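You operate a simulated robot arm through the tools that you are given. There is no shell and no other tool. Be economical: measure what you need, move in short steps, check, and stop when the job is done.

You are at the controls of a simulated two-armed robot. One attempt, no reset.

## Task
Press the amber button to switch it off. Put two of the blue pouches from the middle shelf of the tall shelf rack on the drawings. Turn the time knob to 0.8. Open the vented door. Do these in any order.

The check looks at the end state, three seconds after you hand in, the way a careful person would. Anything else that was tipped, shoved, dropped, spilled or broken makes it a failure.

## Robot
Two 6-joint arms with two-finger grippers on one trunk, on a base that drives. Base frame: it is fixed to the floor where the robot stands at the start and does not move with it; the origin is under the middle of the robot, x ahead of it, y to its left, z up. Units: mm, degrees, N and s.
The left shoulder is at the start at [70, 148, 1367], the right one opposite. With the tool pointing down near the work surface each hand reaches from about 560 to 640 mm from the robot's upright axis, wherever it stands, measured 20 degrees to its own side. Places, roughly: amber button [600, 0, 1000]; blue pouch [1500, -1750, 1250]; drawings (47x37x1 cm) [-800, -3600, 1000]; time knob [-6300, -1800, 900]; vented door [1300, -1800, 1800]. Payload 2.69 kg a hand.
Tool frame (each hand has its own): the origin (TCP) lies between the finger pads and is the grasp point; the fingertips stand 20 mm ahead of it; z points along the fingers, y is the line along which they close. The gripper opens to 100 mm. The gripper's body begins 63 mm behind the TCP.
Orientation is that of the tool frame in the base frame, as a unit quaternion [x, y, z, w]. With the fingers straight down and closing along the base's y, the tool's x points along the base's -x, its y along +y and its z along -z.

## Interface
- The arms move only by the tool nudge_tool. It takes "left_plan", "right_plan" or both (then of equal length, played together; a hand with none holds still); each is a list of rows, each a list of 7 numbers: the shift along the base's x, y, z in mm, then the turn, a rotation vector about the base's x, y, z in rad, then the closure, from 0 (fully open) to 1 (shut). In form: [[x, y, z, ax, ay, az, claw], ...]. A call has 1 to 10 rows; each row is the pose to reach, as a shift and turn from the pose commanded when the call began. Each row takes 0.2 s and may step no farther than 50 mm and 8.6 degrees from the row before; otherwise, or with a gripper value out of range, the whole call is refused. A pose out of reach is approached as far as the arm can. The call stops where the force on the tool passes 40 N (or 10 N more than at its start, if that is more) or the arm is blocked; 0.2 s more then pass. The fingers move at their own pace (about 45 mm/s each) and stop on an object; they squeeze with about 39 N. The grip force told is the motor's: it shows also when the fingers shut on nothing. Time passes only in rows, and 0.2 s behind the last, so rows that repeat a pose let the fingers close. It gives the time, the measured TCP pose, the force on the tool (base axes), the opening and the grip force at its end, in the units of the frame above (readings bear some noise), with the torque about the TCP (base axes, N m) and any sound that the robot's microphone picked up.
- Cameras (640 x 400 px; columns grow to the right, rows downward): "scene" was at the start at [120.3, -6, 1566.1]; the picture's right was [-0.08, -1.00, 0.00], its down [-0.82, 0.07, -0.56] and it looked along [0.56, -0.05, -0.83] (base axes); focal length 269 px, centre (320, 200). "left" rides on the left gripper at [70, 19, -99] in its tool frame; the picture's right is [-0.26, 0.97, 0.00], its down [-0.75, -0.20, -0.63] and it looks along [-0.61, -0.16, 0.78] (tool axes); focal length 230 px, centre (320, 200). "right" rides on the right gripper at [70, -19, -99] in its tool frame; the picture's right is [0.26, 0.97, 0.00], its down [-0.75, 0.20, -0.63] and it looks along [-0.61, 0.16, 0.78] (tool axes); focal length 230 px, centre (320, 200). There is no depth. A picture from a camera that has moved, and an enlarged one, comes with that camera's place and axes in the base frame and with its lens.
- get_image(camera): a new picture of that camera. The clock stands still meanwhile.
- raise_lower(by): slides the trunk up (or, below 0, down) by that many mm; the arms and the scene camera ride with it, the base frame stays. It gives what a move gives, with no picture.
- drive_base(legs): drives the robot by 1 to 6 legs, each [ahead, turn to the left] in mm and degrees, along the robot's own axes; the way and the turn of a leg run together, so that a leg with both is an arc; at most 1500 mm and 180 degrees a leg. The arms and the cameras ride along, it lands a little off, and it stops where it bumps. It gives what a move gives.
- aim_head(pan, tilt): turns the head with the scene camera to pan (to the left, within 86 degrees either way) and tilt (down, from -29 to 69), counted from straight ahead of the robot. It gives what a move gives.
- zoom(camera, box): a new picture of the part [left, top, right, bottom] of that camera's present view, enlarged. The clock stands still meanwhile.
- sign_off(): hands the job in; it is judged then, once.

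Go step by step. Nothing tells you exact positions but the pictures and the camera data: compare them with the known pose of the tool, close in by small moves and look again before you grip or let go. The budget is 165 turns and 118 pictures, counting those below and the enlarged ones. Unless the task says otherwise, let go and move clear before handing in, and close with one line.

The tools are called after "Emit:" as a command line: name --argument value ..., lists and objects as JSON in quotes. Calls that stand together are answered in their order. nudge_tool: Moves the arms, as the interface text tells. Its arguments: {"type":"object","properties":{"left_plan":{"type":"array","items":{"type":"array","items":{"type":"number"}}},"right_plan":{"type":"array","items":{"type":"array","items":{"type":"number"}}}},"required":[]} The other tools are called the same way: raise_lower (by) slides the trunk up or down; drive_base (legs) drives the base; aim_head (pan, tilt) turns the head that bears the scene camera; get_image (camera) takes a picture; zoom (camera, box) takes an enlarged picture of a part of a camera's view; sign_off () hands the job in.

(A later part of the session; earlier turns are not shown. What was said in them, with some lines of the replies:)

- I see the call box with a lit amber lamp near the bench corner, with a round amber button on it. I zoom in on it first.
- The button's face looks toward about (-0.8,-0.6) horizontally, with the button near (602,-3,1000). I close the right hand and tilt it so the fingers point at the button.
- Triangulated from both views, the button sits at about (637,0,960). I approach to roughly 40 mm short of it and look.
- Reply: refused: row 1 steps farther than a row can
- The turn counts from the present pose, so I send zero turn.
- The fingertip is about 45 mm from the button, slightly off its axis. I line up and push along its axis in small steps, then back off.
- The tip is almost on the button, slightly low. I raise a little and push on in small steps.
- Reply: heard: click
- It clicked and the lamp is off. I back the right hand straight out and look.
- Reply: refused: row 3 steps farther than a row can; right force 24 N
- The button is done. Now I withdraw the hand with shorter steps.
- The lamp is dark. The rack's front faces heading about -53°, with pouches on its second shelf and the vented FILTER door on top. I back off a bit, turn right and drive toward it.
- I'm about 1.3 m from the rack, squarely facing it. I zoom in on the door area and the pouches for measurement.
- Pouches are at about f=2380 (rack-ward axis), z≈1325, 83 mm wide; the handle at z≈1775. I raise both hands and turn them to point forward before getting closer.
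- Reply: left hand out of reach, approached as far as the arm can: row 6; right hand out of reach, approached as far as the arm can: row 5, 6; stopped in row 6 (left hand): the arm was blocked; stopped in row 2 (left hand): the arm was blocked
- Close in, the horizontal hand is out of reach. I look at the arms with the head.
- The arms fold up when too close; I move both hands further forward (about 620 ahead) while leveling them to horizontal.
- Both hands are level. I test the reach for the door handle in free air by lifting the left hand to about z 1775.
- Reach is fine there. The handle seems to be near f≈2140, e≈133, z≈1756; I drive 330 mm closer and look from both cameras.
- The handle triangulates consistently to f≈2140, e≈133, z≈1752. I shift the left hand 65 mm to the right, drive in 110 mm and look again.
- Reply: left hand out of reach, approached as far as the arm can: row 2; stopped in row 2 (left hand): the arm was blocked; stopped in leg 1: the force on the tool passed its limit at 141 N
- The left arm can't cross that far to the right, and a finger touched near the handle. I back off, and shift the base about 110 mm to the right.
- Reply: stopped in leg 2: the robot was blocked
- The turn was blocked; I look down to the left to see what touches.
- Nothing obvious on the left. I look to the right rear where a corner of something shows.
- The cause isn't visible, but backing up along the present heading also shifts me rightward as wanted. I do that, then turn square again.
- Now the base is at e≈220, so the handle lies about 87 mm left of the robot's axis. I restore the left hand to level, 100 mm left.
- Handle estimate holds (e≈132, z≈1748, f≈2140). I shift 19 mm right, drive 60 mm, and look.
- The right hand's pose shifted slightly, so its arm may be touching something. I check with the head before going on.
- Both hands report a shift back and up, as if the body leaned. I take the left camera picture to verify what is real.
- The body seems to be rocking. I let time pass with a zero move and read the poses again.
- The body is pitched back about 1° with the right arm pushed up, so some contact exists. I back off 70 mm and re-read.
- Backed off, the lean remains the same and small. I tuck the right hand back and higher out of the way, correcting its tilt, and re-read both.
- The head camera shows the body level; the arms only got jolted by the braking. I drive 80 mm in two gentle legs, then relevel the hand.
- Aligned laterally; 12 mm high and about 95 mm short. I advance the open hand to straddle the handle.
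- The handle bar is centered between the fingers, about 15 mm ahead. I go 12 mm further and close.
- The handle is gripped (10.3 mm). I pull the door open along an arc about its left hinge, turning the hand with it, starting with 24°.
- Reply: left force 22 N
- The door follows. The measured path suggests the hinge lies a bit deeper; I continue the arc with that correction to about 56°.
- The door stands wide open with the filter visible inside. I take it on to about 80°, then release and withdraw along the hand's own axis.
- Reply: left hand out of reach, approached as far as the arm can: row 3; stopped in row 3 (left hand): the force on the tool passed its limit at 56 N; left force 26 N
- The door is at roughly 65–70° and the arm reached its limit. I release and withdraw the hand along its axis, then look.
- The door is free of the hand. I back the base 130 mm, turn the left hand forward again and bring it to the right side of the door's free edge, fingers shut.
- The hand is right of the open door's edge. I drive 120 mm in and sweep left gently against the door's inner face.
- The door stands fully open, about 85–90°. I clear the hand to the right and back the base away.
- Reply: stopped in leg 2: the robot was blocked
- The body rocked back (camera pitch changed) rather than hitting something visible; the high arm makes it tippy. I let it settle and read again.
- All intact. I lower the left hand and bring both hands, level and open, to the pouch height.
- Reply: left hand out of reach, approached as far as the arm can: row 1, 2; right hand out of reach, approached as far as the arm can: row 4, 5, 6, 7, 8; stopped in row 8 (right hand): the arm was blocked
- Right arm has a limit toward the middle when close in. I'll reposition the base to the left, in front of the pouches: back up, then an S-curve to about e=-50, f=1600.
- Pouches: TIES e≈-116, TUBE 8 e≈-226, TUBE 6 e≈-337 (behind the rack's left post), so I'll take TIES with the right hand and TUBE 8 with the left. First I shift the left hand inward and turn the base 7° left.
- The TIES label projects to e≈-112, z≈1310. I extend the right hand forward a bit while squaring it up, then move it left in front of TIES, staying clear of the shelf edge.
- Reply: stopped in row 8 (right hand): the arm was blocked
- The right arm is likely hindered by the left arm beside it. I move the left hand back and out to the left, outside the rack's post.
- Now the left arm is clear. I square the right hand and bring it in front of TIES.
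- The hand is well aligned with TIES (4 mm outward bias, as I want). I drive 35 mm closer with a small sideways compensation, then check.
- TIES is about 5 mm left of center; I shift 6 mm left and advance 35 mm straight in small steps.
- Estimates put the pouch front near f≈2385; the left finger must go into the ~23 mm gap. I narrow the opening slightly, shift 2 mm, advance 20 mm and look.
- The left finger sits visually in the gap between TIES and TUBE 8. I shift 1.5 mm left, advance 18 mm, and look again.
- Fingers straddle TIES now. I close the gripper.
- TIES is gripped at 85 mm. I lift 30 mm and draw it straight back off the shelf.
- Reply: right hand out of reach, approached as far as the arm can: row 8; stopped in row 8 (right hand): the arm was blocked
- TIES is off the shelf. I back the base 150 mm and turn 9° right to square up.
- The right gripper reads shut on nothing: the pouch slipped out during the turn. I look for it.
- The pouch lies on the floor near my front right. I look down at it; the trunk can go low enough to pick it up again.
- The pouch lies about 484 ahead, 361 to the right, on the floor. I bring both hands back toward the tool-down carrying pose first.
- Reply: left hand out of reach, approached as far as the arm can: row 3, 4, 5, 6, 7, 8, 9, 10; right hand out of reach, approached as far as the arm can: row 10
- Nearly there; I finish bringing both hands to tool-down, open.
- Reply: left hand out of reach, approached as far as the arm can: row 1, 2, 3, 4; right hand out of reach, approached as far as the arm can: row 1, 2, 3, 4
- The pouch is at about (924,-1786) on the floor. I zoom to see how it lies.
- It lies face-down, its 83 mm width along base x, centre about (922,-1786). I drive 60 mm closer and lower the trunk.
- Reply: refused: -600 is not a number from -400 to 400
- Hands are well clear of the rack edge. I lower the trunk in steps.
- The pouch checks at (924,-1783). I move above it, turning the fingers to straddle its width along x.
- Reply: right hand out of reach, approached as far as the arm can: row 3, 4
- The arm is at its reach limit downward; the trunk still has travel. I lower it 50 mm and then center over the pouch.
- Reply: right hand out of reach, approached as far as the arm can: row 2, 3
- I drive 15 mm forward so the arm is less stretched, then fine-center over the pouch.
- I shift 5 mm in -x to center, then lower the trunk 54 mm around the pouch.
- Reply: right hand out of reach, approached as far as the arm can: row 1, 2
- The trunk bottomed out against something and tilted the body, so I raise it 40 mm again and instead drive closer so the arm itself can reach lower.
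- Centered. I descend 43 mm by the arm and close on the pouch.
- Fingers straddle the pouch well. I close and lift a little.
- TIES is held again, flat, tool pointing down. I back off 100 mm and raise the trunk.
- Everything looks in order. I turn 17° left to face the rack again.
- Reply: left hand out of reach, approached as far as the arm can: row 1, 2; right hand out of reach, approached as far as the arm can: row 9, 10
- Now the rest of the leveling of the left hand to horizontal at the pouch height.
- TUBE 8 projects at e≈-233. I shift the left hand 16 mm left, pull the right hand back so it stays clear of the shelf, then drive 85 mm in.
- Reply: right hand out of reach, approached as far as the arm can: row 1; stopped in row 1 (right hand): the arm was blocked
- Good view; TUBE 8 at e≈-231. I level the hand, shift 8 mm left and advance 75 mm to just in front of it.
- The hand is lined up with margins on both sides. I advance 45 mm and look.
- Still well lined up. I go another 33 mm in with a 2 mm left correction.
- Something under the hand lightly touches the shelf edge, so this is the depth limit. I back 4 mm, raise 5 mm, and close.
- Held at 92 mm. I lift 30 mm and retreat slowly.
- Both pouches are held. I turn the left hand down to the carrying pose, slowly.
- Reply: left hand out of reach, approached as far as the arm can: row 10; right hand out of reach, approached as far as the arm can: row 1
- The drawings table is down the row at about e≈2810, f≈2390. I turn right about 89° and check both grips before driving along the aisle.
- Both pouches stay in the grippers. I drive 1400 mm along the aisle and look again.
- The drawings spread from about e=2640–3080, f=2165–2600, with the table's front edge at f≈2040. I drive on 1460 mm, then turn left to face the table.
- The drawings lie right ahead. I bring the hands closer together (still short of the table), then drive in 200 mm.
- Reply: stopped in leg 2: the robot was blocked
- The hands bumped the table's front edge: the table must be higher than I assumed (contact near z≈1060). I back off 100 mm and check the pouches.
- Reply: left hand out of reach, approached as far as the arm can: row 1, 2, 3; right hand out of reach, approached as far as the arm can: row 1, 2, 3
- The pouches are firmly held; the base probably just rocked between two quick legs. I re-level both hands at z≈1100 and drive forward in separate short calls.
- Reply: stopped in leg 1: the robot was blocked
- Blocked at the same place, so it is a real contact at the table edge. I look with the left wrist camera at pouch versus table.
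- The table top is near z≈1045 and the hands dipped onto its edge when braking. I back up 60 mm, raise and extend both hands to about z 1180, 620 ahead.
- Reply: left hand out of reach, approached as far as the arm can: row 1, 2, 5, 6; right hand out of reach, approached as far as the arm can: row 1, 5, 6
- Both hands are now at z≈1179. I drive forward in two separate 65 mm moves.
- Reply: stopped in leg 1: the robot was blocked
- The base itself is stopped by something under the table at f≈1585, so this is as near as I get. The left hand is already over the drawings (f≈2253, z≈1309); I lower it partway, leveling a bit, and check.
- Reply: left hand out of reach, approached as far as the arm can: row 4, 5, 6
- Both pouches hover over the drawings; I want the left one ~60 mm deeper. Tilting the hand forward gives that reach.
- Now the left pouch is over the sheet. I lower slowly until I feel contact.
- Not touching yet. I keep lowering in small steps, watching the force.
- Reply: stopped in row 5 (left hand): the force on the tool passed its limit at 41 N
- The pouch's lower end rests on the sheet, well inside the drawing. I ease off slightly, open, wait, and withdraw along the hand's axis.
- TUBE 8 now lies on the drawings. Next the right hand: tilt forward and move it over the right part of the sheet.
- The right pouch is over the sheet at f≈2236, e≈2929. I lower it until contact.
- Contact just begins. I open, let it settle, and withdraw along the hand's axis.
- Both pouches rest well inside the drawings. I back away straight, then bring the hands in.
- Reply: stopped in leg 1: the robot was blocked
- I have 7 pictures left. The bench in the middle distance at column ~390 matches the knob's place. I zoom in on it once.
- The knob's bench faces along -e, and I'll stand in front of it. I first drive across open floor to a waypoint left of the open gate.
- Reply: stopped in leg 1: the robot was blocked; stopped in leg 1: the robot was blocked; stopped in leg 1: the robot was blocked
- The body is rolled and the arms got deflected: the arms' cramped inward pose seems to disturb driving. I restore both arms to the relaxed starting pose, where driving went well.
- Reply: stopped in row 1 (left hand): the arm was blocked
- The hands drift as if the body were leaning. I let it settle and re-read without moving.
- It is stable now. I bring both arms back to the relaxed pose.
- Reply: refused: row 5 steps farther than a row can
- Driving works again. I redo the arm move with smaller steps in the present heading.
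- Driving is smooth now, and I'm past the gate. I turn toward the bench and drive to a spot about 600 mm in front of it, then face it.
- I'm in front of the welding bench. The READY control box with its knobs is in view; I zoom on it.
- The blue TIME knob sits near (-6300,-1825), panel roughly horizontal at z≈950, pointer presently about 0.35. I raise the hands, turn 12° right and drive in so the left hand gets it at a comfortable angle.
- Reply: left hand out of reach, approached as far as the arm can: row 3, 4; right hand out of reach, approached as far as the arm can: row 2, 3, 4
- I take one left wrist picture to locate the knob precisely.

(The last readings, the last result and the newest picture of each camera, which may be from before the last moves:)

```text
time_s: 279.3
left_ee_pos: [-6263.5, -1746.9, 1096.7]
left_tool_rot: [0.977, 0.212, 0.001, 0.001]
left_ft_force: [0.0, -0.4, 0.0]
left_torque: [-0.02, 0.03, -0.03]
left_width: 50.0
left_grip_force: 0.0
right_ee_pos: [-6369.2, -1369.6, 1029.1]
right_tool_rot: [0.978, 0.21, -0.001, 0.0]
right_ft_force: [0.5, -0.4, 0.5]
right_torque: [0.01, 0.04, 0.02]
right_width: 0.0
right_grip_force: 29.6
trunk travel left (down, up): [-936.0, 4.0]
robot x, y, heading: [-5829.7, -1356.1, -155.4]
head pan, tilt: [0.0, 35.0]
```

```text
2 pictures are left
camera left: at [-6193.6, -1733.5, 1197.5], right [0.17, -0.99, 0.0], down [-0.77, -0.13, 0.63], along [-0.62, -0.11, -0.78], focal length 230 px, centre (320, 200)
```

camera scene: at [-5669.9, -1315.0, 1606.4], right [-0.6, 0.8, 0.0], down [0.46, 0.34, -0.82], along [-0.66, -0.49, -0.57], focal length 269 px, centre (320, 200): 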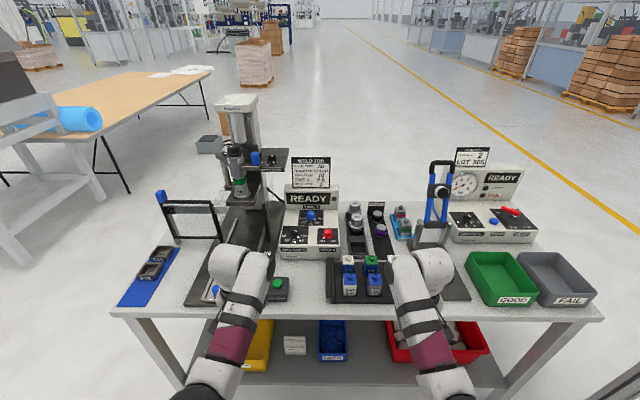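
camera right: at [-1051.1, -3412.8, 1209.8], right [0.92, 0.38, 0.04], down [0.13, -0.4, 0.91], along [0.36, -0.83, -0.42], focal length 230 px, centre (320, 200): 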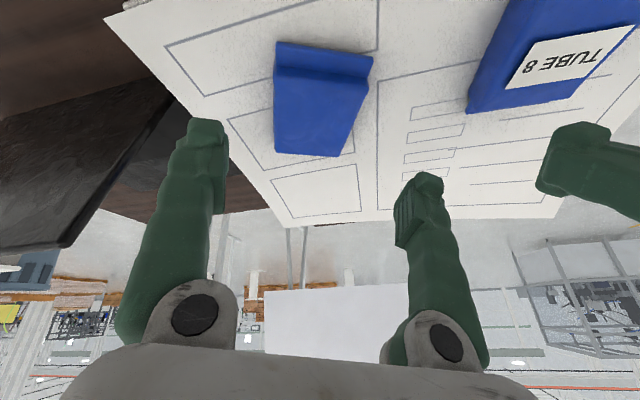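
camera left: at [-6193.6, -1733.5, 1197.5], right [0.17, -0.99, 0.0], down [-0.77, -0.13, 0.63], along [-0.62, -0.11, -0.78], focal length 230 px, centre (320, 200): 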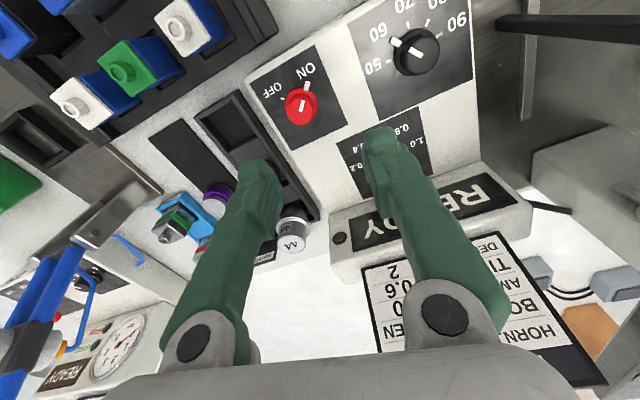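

Triangulation puts the knob axis at about (-6331,-1850), panel z≈922, pointer near 0.35–0.4. I drive 50 mm closer and bring the left hand above the knob, tilted slightly, then look once.

Emit:
drive_base --legs '[[50, 0]]'

Emit:
nudge_tool --left_plan '[[-7, -27, -5, -0.024, 0.032, 0, 0.2], [-14, -54, -10, -0.048, 0.064, 0, 0.2], [-22, -78, -20, -0.072, 0.096, 0, 0.2], [-22, -82, -35, -0.072, 0.096, 0, 0.2], [-22, -82, -47, -0.072, 0.096, 0, 0.2]]'

```text
time_s: 280.2
left_ee_pos: [-6317.6, -1770.3, 1095.0]
left_tool_rot: [0.977, 0.213, -0.007, -0.001]
left_ft_force: [-0.3, 0.5, -1.1]
left_torque: [0.03, -0.01, -0.01]
left_width: 50.0
left_grip_force: 0.0
right_ee_pos: [-6418.5, -1391.7, 1027.7]
right_tool_rot: [0.978, 0.211, -0.002, 0.0]
right_ft_force: [-1.1, 0.0, 0.2]
right_torque: [-0.02, -0.08, -0.05]
right_width: 0.0
right_grip_force: 30.3
trunk travel left (down, up): [-936.0, 4.0]
robot x, y, heading: [-5878.3, -1377.4, -155.4]
head pan, tilt: [0.0, 35.0]
```

```text
time_s: 281.4
left_ee_pos: [-6328.4, -1846.5, 1053.2]
left_tool_rot: [0.975, 0.212, -0.068, 0.025]
left_ft_force: [-0.2, 0.1, -0.2]
left_torque: [0.04, -0.01, 0.01]
left_width: 80.2
left_grip_force: 0.1
right_ee_pos: [-6407.0, -1387.8, 1031.7]
right_tool_rot: [0.978, 0.21, -0.006, 0.003]
right_ft_force: [-1.1, 0.5, 0.5]
right_torque: [-0.02, -0.05, 0.0]
right_width: 0.1
right_grip_force: 29.3
trunk travel left (down, up): [-936.0, 4.0]
robot x, y, heading: [-5878.9, -1381.8, -155.5]
head pan, tilt: [0.0, 35.0]
```

Emit:
get_image --camera "left"

```text
1 pictures are left
camera left: at [-6246.0, -1825.8, 1142.3], right [0.17, -0.98, 0.06], down [-0.68, -0.08, 0.73], along [-0.71, -0.16, -0.68], focal length 230 px, centre (320, 200)
```

left: 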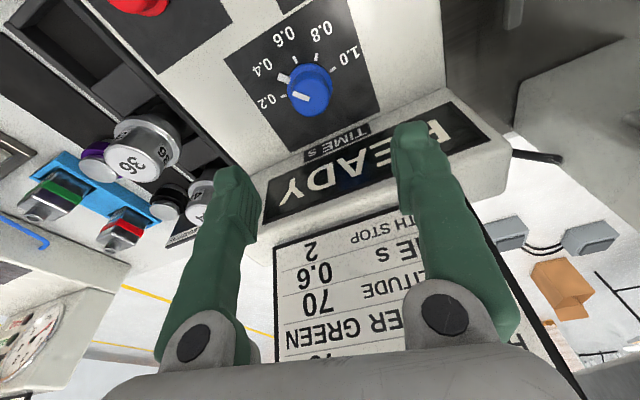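

The close view shows the pointer at about 0.4, with 0.2 per 45°, and the knob axis at about (-6325,-1840). I pre-rotate the hand +45° and center above the knob, then descend.

Emit:
nudge_tool --left_plan '[[1, 2, 0, 0, 0, 0.131, 0.2], [2, 4, 0, 0, 0, 0.262, 0.2], [3, 6, 0, 0, 0, 0.393, 0.2], [3, 7, 0, 0, 0, 0.524, 0.2], [3, 7, 0, 0, 0, 0.654, 0.2], [3, 7, 0, 0, 0, 0.785, 0.2], [3, 7, 0, 0, 0, 0.785, 0.2]]'

```text
time_s: 283.0
left_ee_pos: [-6323.8, -1839.6, 1054.6]
left_tool_rot: [0.818, 0.57, -0.054, 0.05]
left_ft_force: [-0.6, 0.5, 0.3]
left_torque: [0.04, 0.02, -0.04]
left_width: 80.0
left_grip_force: 0.1
right_ee_pos: [-6406.8, -1387.8, 1033.0]
right_tool_rot: [0.978, 0.21, -0.009, 0.003]
right_ft_force: [0.6, -0.1, 0.5]
right_torque: [0.0, -0.04, -0.02]
right_width: 0.0
right_grip_force: 30.0
trunk travel left (down, up): [-936.0, 4.0]
robot x, y, heading: [-5877.6, -1378.4, -155.2]
head pan, tilt: [0.0, 35.0]
```

Emit:
nudge_tool --left_plan '[[0, 0, -25, 0, 0, 0, 0.2], [0, 0, -50, 0, 0, 0, 0.2], [0, 0, -70, 0, 0, 0, 0.2], [0, 0, -85, 0, 0, 0, 0.2], [0, 0, -95, 0, 0, 0, 0.2], [0, 0, -102, 0, 0, 0, 0.2], [0, 0, -102, 0, 0, 0, 0.2]]'

```text
time_s: 284.6
left_ee_pos: [-6311.4, -1835.0, 958.5]
left_tool_rot: [0.819, 0.569, -0.055, 0.049]
left_ft_force: [0.0, 0.8, 0.1]
left_torque: [-0.03, 0.01, 0.01]
left_width: 80.0
left_grip_force: 0.1
left hand out of reach, approached as far as the arm can: row 4, 5, 6, 7
right_ee_pos: [-6406.8, -1385.9, 1033.3]
right_tool_rot: [0.978, 0.21, -0.009, 0.003]
right_ft_force: [-0.4, 0.3, 0.1]
right_torque: [0.0, -0.03, 0.02]
right_width: 0.2
right_grip_force: 29.6
trunk travel left (down, up): [-936.0, 4.0]
robot x, y, heading: [-5878.6, -1383.3, -155.4]
head pan, tilt: [0.0, 35.0]
```

The arm is 13 mm short at this height. Lowering the trunk 40 mm gains that reach; I raise the hand correspondingly first.

Emit:
nudge_tool --left_plan '[[0, 0, 20, 0, 0, 0, 0.2], [0, 0, 45, 0, 0, 0, 0.2], [0, 0, 60, 0, 0, 0, 0.2]]'

Emit:
raise_lower --by -40

```text
time_s: 285.4
left_ee_pos: [-6312.5, -1833.9, 1017.9]
left_tool_rot: [0.819, 0.569, -0.053, 0.05]
left_ft_force: [-1.2, -0.2, 0.1]
left_torque: [0.04, 0.01, -0.01]
left_width: 79.8
left_grip_force: 0.1
right_ee_pos: [-6407.6, -1386.2, 1033.2]
right_tool_rot: [0.978, 0.21, -0.009, 0.003]
right_ft_force: [0.2, 1.0, -0.4]
right_torque: [-0.06, -0.02, 0.02]
right_width: 0.0
right_grip_force: 29.5
trunk travel left (down, up): [-936.0, 4.0]
robot x, y, heading: [-5876.7, -1377.9, -155.1]
head pan, tilt: [0.0, 35.0]
```

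```text
time_s: 286.2
left_ee_pos: [-6311.2, -1834.4, 978.6]
left_tool_rot: [0.819, 0.569, -0.055, 0.05]
left_ft_force: [-0.5, 0.4, 0.1]
left_torque: [-0.02, -0.01, -0.04]
left_width: 79.8
left_grip_force: 0.0
right_ee_pos: [-6405.6, -1386.3, 993.9]
right_tool_rot: [0.978, 0.21, -0.008, 0.004]
right_ft_force: [-0.2, 0.6, 0.8]
right_torque: [-0.05, 0.01, 0.0]
right_width: 0.0
right_grip_force: 29.5
trunk travel left (down, up): [-896.0, 44.0]
robot x, y, heading: [-5879.5, -1375.9, -155.4]
head pan, tilt: [0.0, 35.0]
```

Emit:
nudge_tool --left_plan '[[-7, -3, 0, 0, 0, 0, 0.2], [-14, -5.5, 0, 0, 0, 0, 0.2], [-14, -5.5, -10, 0, 0, 0, 0.2], [-14, -5.5, -20, 0, 0, 0, 0.2], [-14, -5.5, -28, 0, 0, 0, 0.2], [-14, -5.5, -28, 0, 0, 0, 0.2]]'

```text
time_s: 287.6
left_ee_pos: [-6325.4, -1841.1, 955.9]
left_tool_rot: [0.818, 0.57, -0.059, 0.05]
left_ft_force: [-1.1, -4.3, 16.3]
left_torque: [0.31, 0.78, 0.3]
left_width: 82.0
left_grip_force: 2.2
right_ee_pos: [-6404.6, -1386.3, 993.6]
right_tool_rot: [0.978, 0.21, -0.011, 0.003]
right_ft_force: [0.7, -0.5, 0.9]
right_torque: [0.01, 0.02, 0.03]
right_width: 0.0
right_grip_force: 29.4
trunk travel left (down, up): [-896.0, 44.0]
robot x, y, heading: [-5881.1, -1378.2, -155.4]
head pan, tilt: [0.0, 35.0]
```

A fingertip touches the panel, which slopes up toward the back. I raise 6 mm and close on the knob.

Emit:
nudge_tool --left_plan '[[0, 0, 6, 0, 0, 0, 0.2], [0, 0, 6, 0, 0, 0, 0.4], [0, 0, 6, 0, 0, 0, 0.6], [0, 0, 6, 0, 0, 0, 0.8], [0, 0, 6, 0, 0, 0, 0.8], [0, 0, 6, 0, 0, 0, 0.8]]'

```text
time_s: 289.0
left_ee_pos: [-6320.5, -1840.7, 955.8]
left_tool_rot: [0.819, 0.57, -0.05, 0.051]
left_ft_force: [11.1, -0.2, -0.9]
left_torque: [0.27, -0.37, 0.02]
left_width: 30.0
left_grip_force: 27.6
right_ee_pos: [-6408.8, -1388.9, 987.2]
right_tool_rot: [0.978, 0.209, -0.015, 0.002]
right_ft_force: [-0.3, 0.2, 0.2]
right_torque: [-0.02, 0.03, 0.01]
right_width: 0.0
right_grip_force: 29.6
trunk travel left (down, up): [-896.0, 44.0]
robot x, y, heading: [-5879.1, -1376.7, -155.3]
head pan, tilt: [0.0, 35.0]
```

The knob is gripped (30 mm). I turn it clockwise (seen from above) by 90°.

Emit:
nudge_tool --left_plan '[[3, 0, 0, 0, 0, -0.143, 1], [3, 0, 0, 0, 0, -0.286, 1], [3, 0, 0, 0, 0, -0.429, 1], [3, 0, 0, 0, 0, -0.572, 1], [3, 0, 0, 0, 0, -0.715, 1], [3, 0, 0, 0, 0, -0.858, 1], [3, 0, 0, 0, 0, -1.001, 1], [3, 0, 0, 0, 0, -1.144, 1], [3, 0, 0, 0, 0, -1.287, 1], [3, 0, 0, 0, 0, -1.43, 1]]'

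Emit:
nudge_tool --left_plan '[[0, 0, 0, 0, 0, -0.07, 1], [0, 0, 0, 0, 0, -0.141, 1], [0, 0, 0, 0, 0, -0.141, 1]]'

```text
time_s: 291.2
left_ee_pos: [-6318.9, -1843.6, 955.9]
left_tool_rot: [0.992, -0.108, -0.072, 0.0]
left_ft_force: [29.7, 0.9, 3.3]
left_torque: [-0.18, -1.13, -0.03]
left_width: 29.4
left_grip_force: 45.5
left hand out of reach, approached as far as the arm can: row 1, 2, 3, 4, 5, 6, 7, 8, 9, 10
right_ee_pos: [-6405.4, -1389.3, 989.2]
right_tool_rot: [0.978, 0.209, -0.018, 0.001]
right_ft_force: [-0.1, -0.6, -0.7]
right_torque: [0.0, -0.01, -0.02]
right_width: 0.0
right_grip_force: 29.4
trunk travel left (down, up): [-896.0, 44.0]
robot x, y, heading: [-5878.5, -1380.0, -155.1]
head pan, tilt: [0.0, 35.0]
```

```text
time_s: 292.0
left_ee_pos: [-6319.0, -1843.1, 956.3]
left_tool_rot: [0.982, -0.177, -0.073, -0.004]
left_ft_force: [30.1, -1.7, 2.8]
left_torque: [-0.19, -0.56, -0.01]
left_width: 29.6
left_grip_force: 45.5
right_ee_pos: [-6404.4, -1389.1, 989.8]
right_tool_rot: [0.978, 0.21, -0.018, 0.001]
right_ft_force: [-0.6, 0.0, -1.0]
right_torque: [-0.01, 0.02, -0.01]
right_width: 0.3
right_grip_force: 29.7
trunk travel left (down, up): [-896.0, 44.0]
robot x, y, heading: [-5873.5, -1379.3, -155.0]
head pan, tilt: [0.0, 35.0]
```

The hand turned exactly 90°. I open a little, lift straight up, and check with the last picture after clearing the view.

Emit:
nudge_tool --left_plan '[[0, 0, 0, 0, 0, 0, 0.6], [0, 0, 0, 0, 0, 0, 0.5], [0, 0, 0, 0, 0, 0, 0.5], [0, 0, 20, 0, 0, 0, 0.5], [0, 0, 45, 0, 0, 0, 0.5], [0, 0, 75, 0, 0, 0, 0.5], [0, 0, 100, 0, 0, 0, 0.5]]'

```text
time_s: 293.6
left_ee_pos: [-6349.4, -1856.5, 1056.6]
left_tool_rot: [0.981, -0.179, -0.077, 0.003]
left_ft_force: [12.6, 3.2, 8.6]
left_torque: [-0.23, 0.08, 0.33]
left_width: 45.5
left_grip_force: 0.1
left hand out of reach, approached as far as the arm can: row 4, 5, 6, 7
right_ee_pos: [-6406.8, -1386.9, 989.4]
right_tool_rot: [0.978, 0.209, -0.017, 0.002]
right_ft_force: [-0.7, -1.1, 0.6]
right_torque: [0.03, 0.02, 0.04]
right_width: 0.0
right_grip_force: 29.1
trunk travel left (down, up): [-896.0, 44.0]
robot x, y, heading: [-5876.6, -1378.7, -155.4]
head pan, tilt: [0.0, 35.0]
```

The hand sprang forward a bit and touches the READY housing lightly. I pull it back toward me right away and lift.

Emit:
nudge_tool --left_plan '[[12, 9, 0, 0, 0, 0, 0.5], [30, 22, 3, 0, 0, 0, 0.5], [55, 40, 8, 0, 0, 0.06, 0.5], [80, 58, 12, 0, 0, 0.12, 0.5], [105, 76, 16, 0, 0, 0.18, 0.5]]'

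```text
time_s: 294.8
left_ee_pos: [-6271.4, -1792.9, 1033.3]
left_tool_rot: [0.994, -0.087, -0.073, 0.005]
left_ft_force: [0.7, -0.4, -0.2]
left_torque: [0.01, 0.0, 0.01]
left_width: 50.0
left_grip_force: 0.0
left hand out of reach, approached as far as the arm can: row 1, 4, 5
right_ee_pos: [-6406.3, -1386.1, 993.7]
right_tool_rot: [0.978, 0.209, -0.01, 0.003]
right_ft_force: [0.4, 0.4, -0.1]
right_torque: [0.02, -0.03, -0.01]
right_width: 0.2
right_grip_force: 29.6
trunk travel left (down, up): [-896.0, 44.0]
robot x, y, heading: [-5879.2, -1377.5, -155.4]
head pan, tilt: [0.0, 35.0]
```

Emit:
drive_base --legs '[[-345, 0]]'

Emit:
drive_base --legs '[[0, 12]]'

Emit:
raise_lower --by 40

```text
time_s: 297.1
left_ee_pos: [-5954.7, -1649.4, 1034.2]
left_tool_rot: [0.994, -0.085, -0.073, 0.004]
left_ft_force: [-0.6, -0.1, -0.1]
left_torque: [0.03, -0.03, 0.01]
left_width: 50.1
left_grip_force: 0.1
right_ee_pos: [-6096.8, -1247.1, 985.6]
right_tool_rot: [0.978, 0.21, -0.013, 0.002]
right_ft_force: [0.0, -0.6, -1.0]
right_torque: [-0.01, -0.02, -0.03]
right_width: 0.1
right_grip_force: 29.5
trunk travel left (down, up): [-896.0, 44.0]
robot x, y, heading: [-5558.9, -1235.7, -155.3]
head pan, tilt: [0.0, 35.0]
```

```text
time_s: 298.3
left_ee_pos: [-5860.5, -1721.1, 1034.9]
left_tool_rot: [0.997, 0.017, -0.073, 0.012]
left_ft_force: [0.3, 0.3, -0.3]
left_torque: [-0.02, 0.01, 0.0]
left_width: 50.1
left_grip_force: 0.1
right_ee_pos: [-6081.7, -1355.4, 985.9]
right_tool_rot: [0.95, 0.311, -0.014, 0.005]
right_ft_force: [-0.4, -0.9, -0.1]
right_torque: [0.02, 0.01, 0.01]
right_width: 0.2
right_grip_force: 29.1
trunk travel left (down, up): [-896.0, 44.0]
robot x, y, heading: [-5561.0, -1235.9, -143.5]
head pan, tilt: [0.0, 35.0]
```

```text
time_s: 299.1
left_ee_pos: [-5859.3, -1721.7, 1074.4]
left_tool_rot: [0.997, 0.017, -0.073, 0.012]
left_ft_force: [0.1, -0.2, -0.1]
left_torque: [0.01, -0.01, 0.01]
left_width: 50.0
left_grip_force: 0.1
right_ee_pos: [-6081.6, -1356.3, 1026.7]
right_tool_rot: [0.95, 0.312, -0.014, 0.002]
right_ft_force: [0.1, 0.2, -0.4]
right_torque: [0.02, 0.05, 0.02]
right_width: 0.0
right_grip_force: 29.4
trunk travel left (down, up): [-936.0, 4.0]
robot x, y, heading: [-5561.9, -1231.8, -143.7]
head pan, tilt: [0.0, 35.0]
```

Same viewpoint as before. I use the last picture to check the knob.

Emit:
zoom --camera "scene" --box '[274, 198, 354, 248]'

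```text
8.00 times, centred on (314, 223) of scene
camera zoom: at [-5674.3, -1318.2, 1606.4], right [-0.6, 0.8, 0.0], down [0.46, 0.34, -0.82], along [-0.66, -0.49, -0.57], focal length 2154 px, centre (368, 16)
```

zoom: 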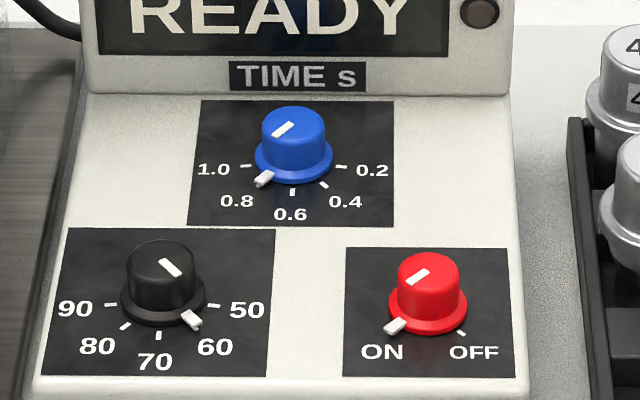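

The knob's pointer covers the 0.8 mark, mirror-symmetric to the 0.4 tick, so the time reads 0.8. The other jobs are done too: the amber lamp is off, the vented door is open, and two blue pouches lie on the drawings. Both hands are clear, so I hand in.

Emit:
sign_off

```text
The job is handed in.
```

I handed the job in with all four parts done: the amber button is off, the vented door is open, two blue pouches (TIES and TUBE 8) are on the drawings, and the time knob reads 0.8. TIES fell to the floor on the way and I picked it up again. The hands also bumped near the door handle and the table's front edge, and brushed the READY housing; nothing looked moved in the pictures I took.
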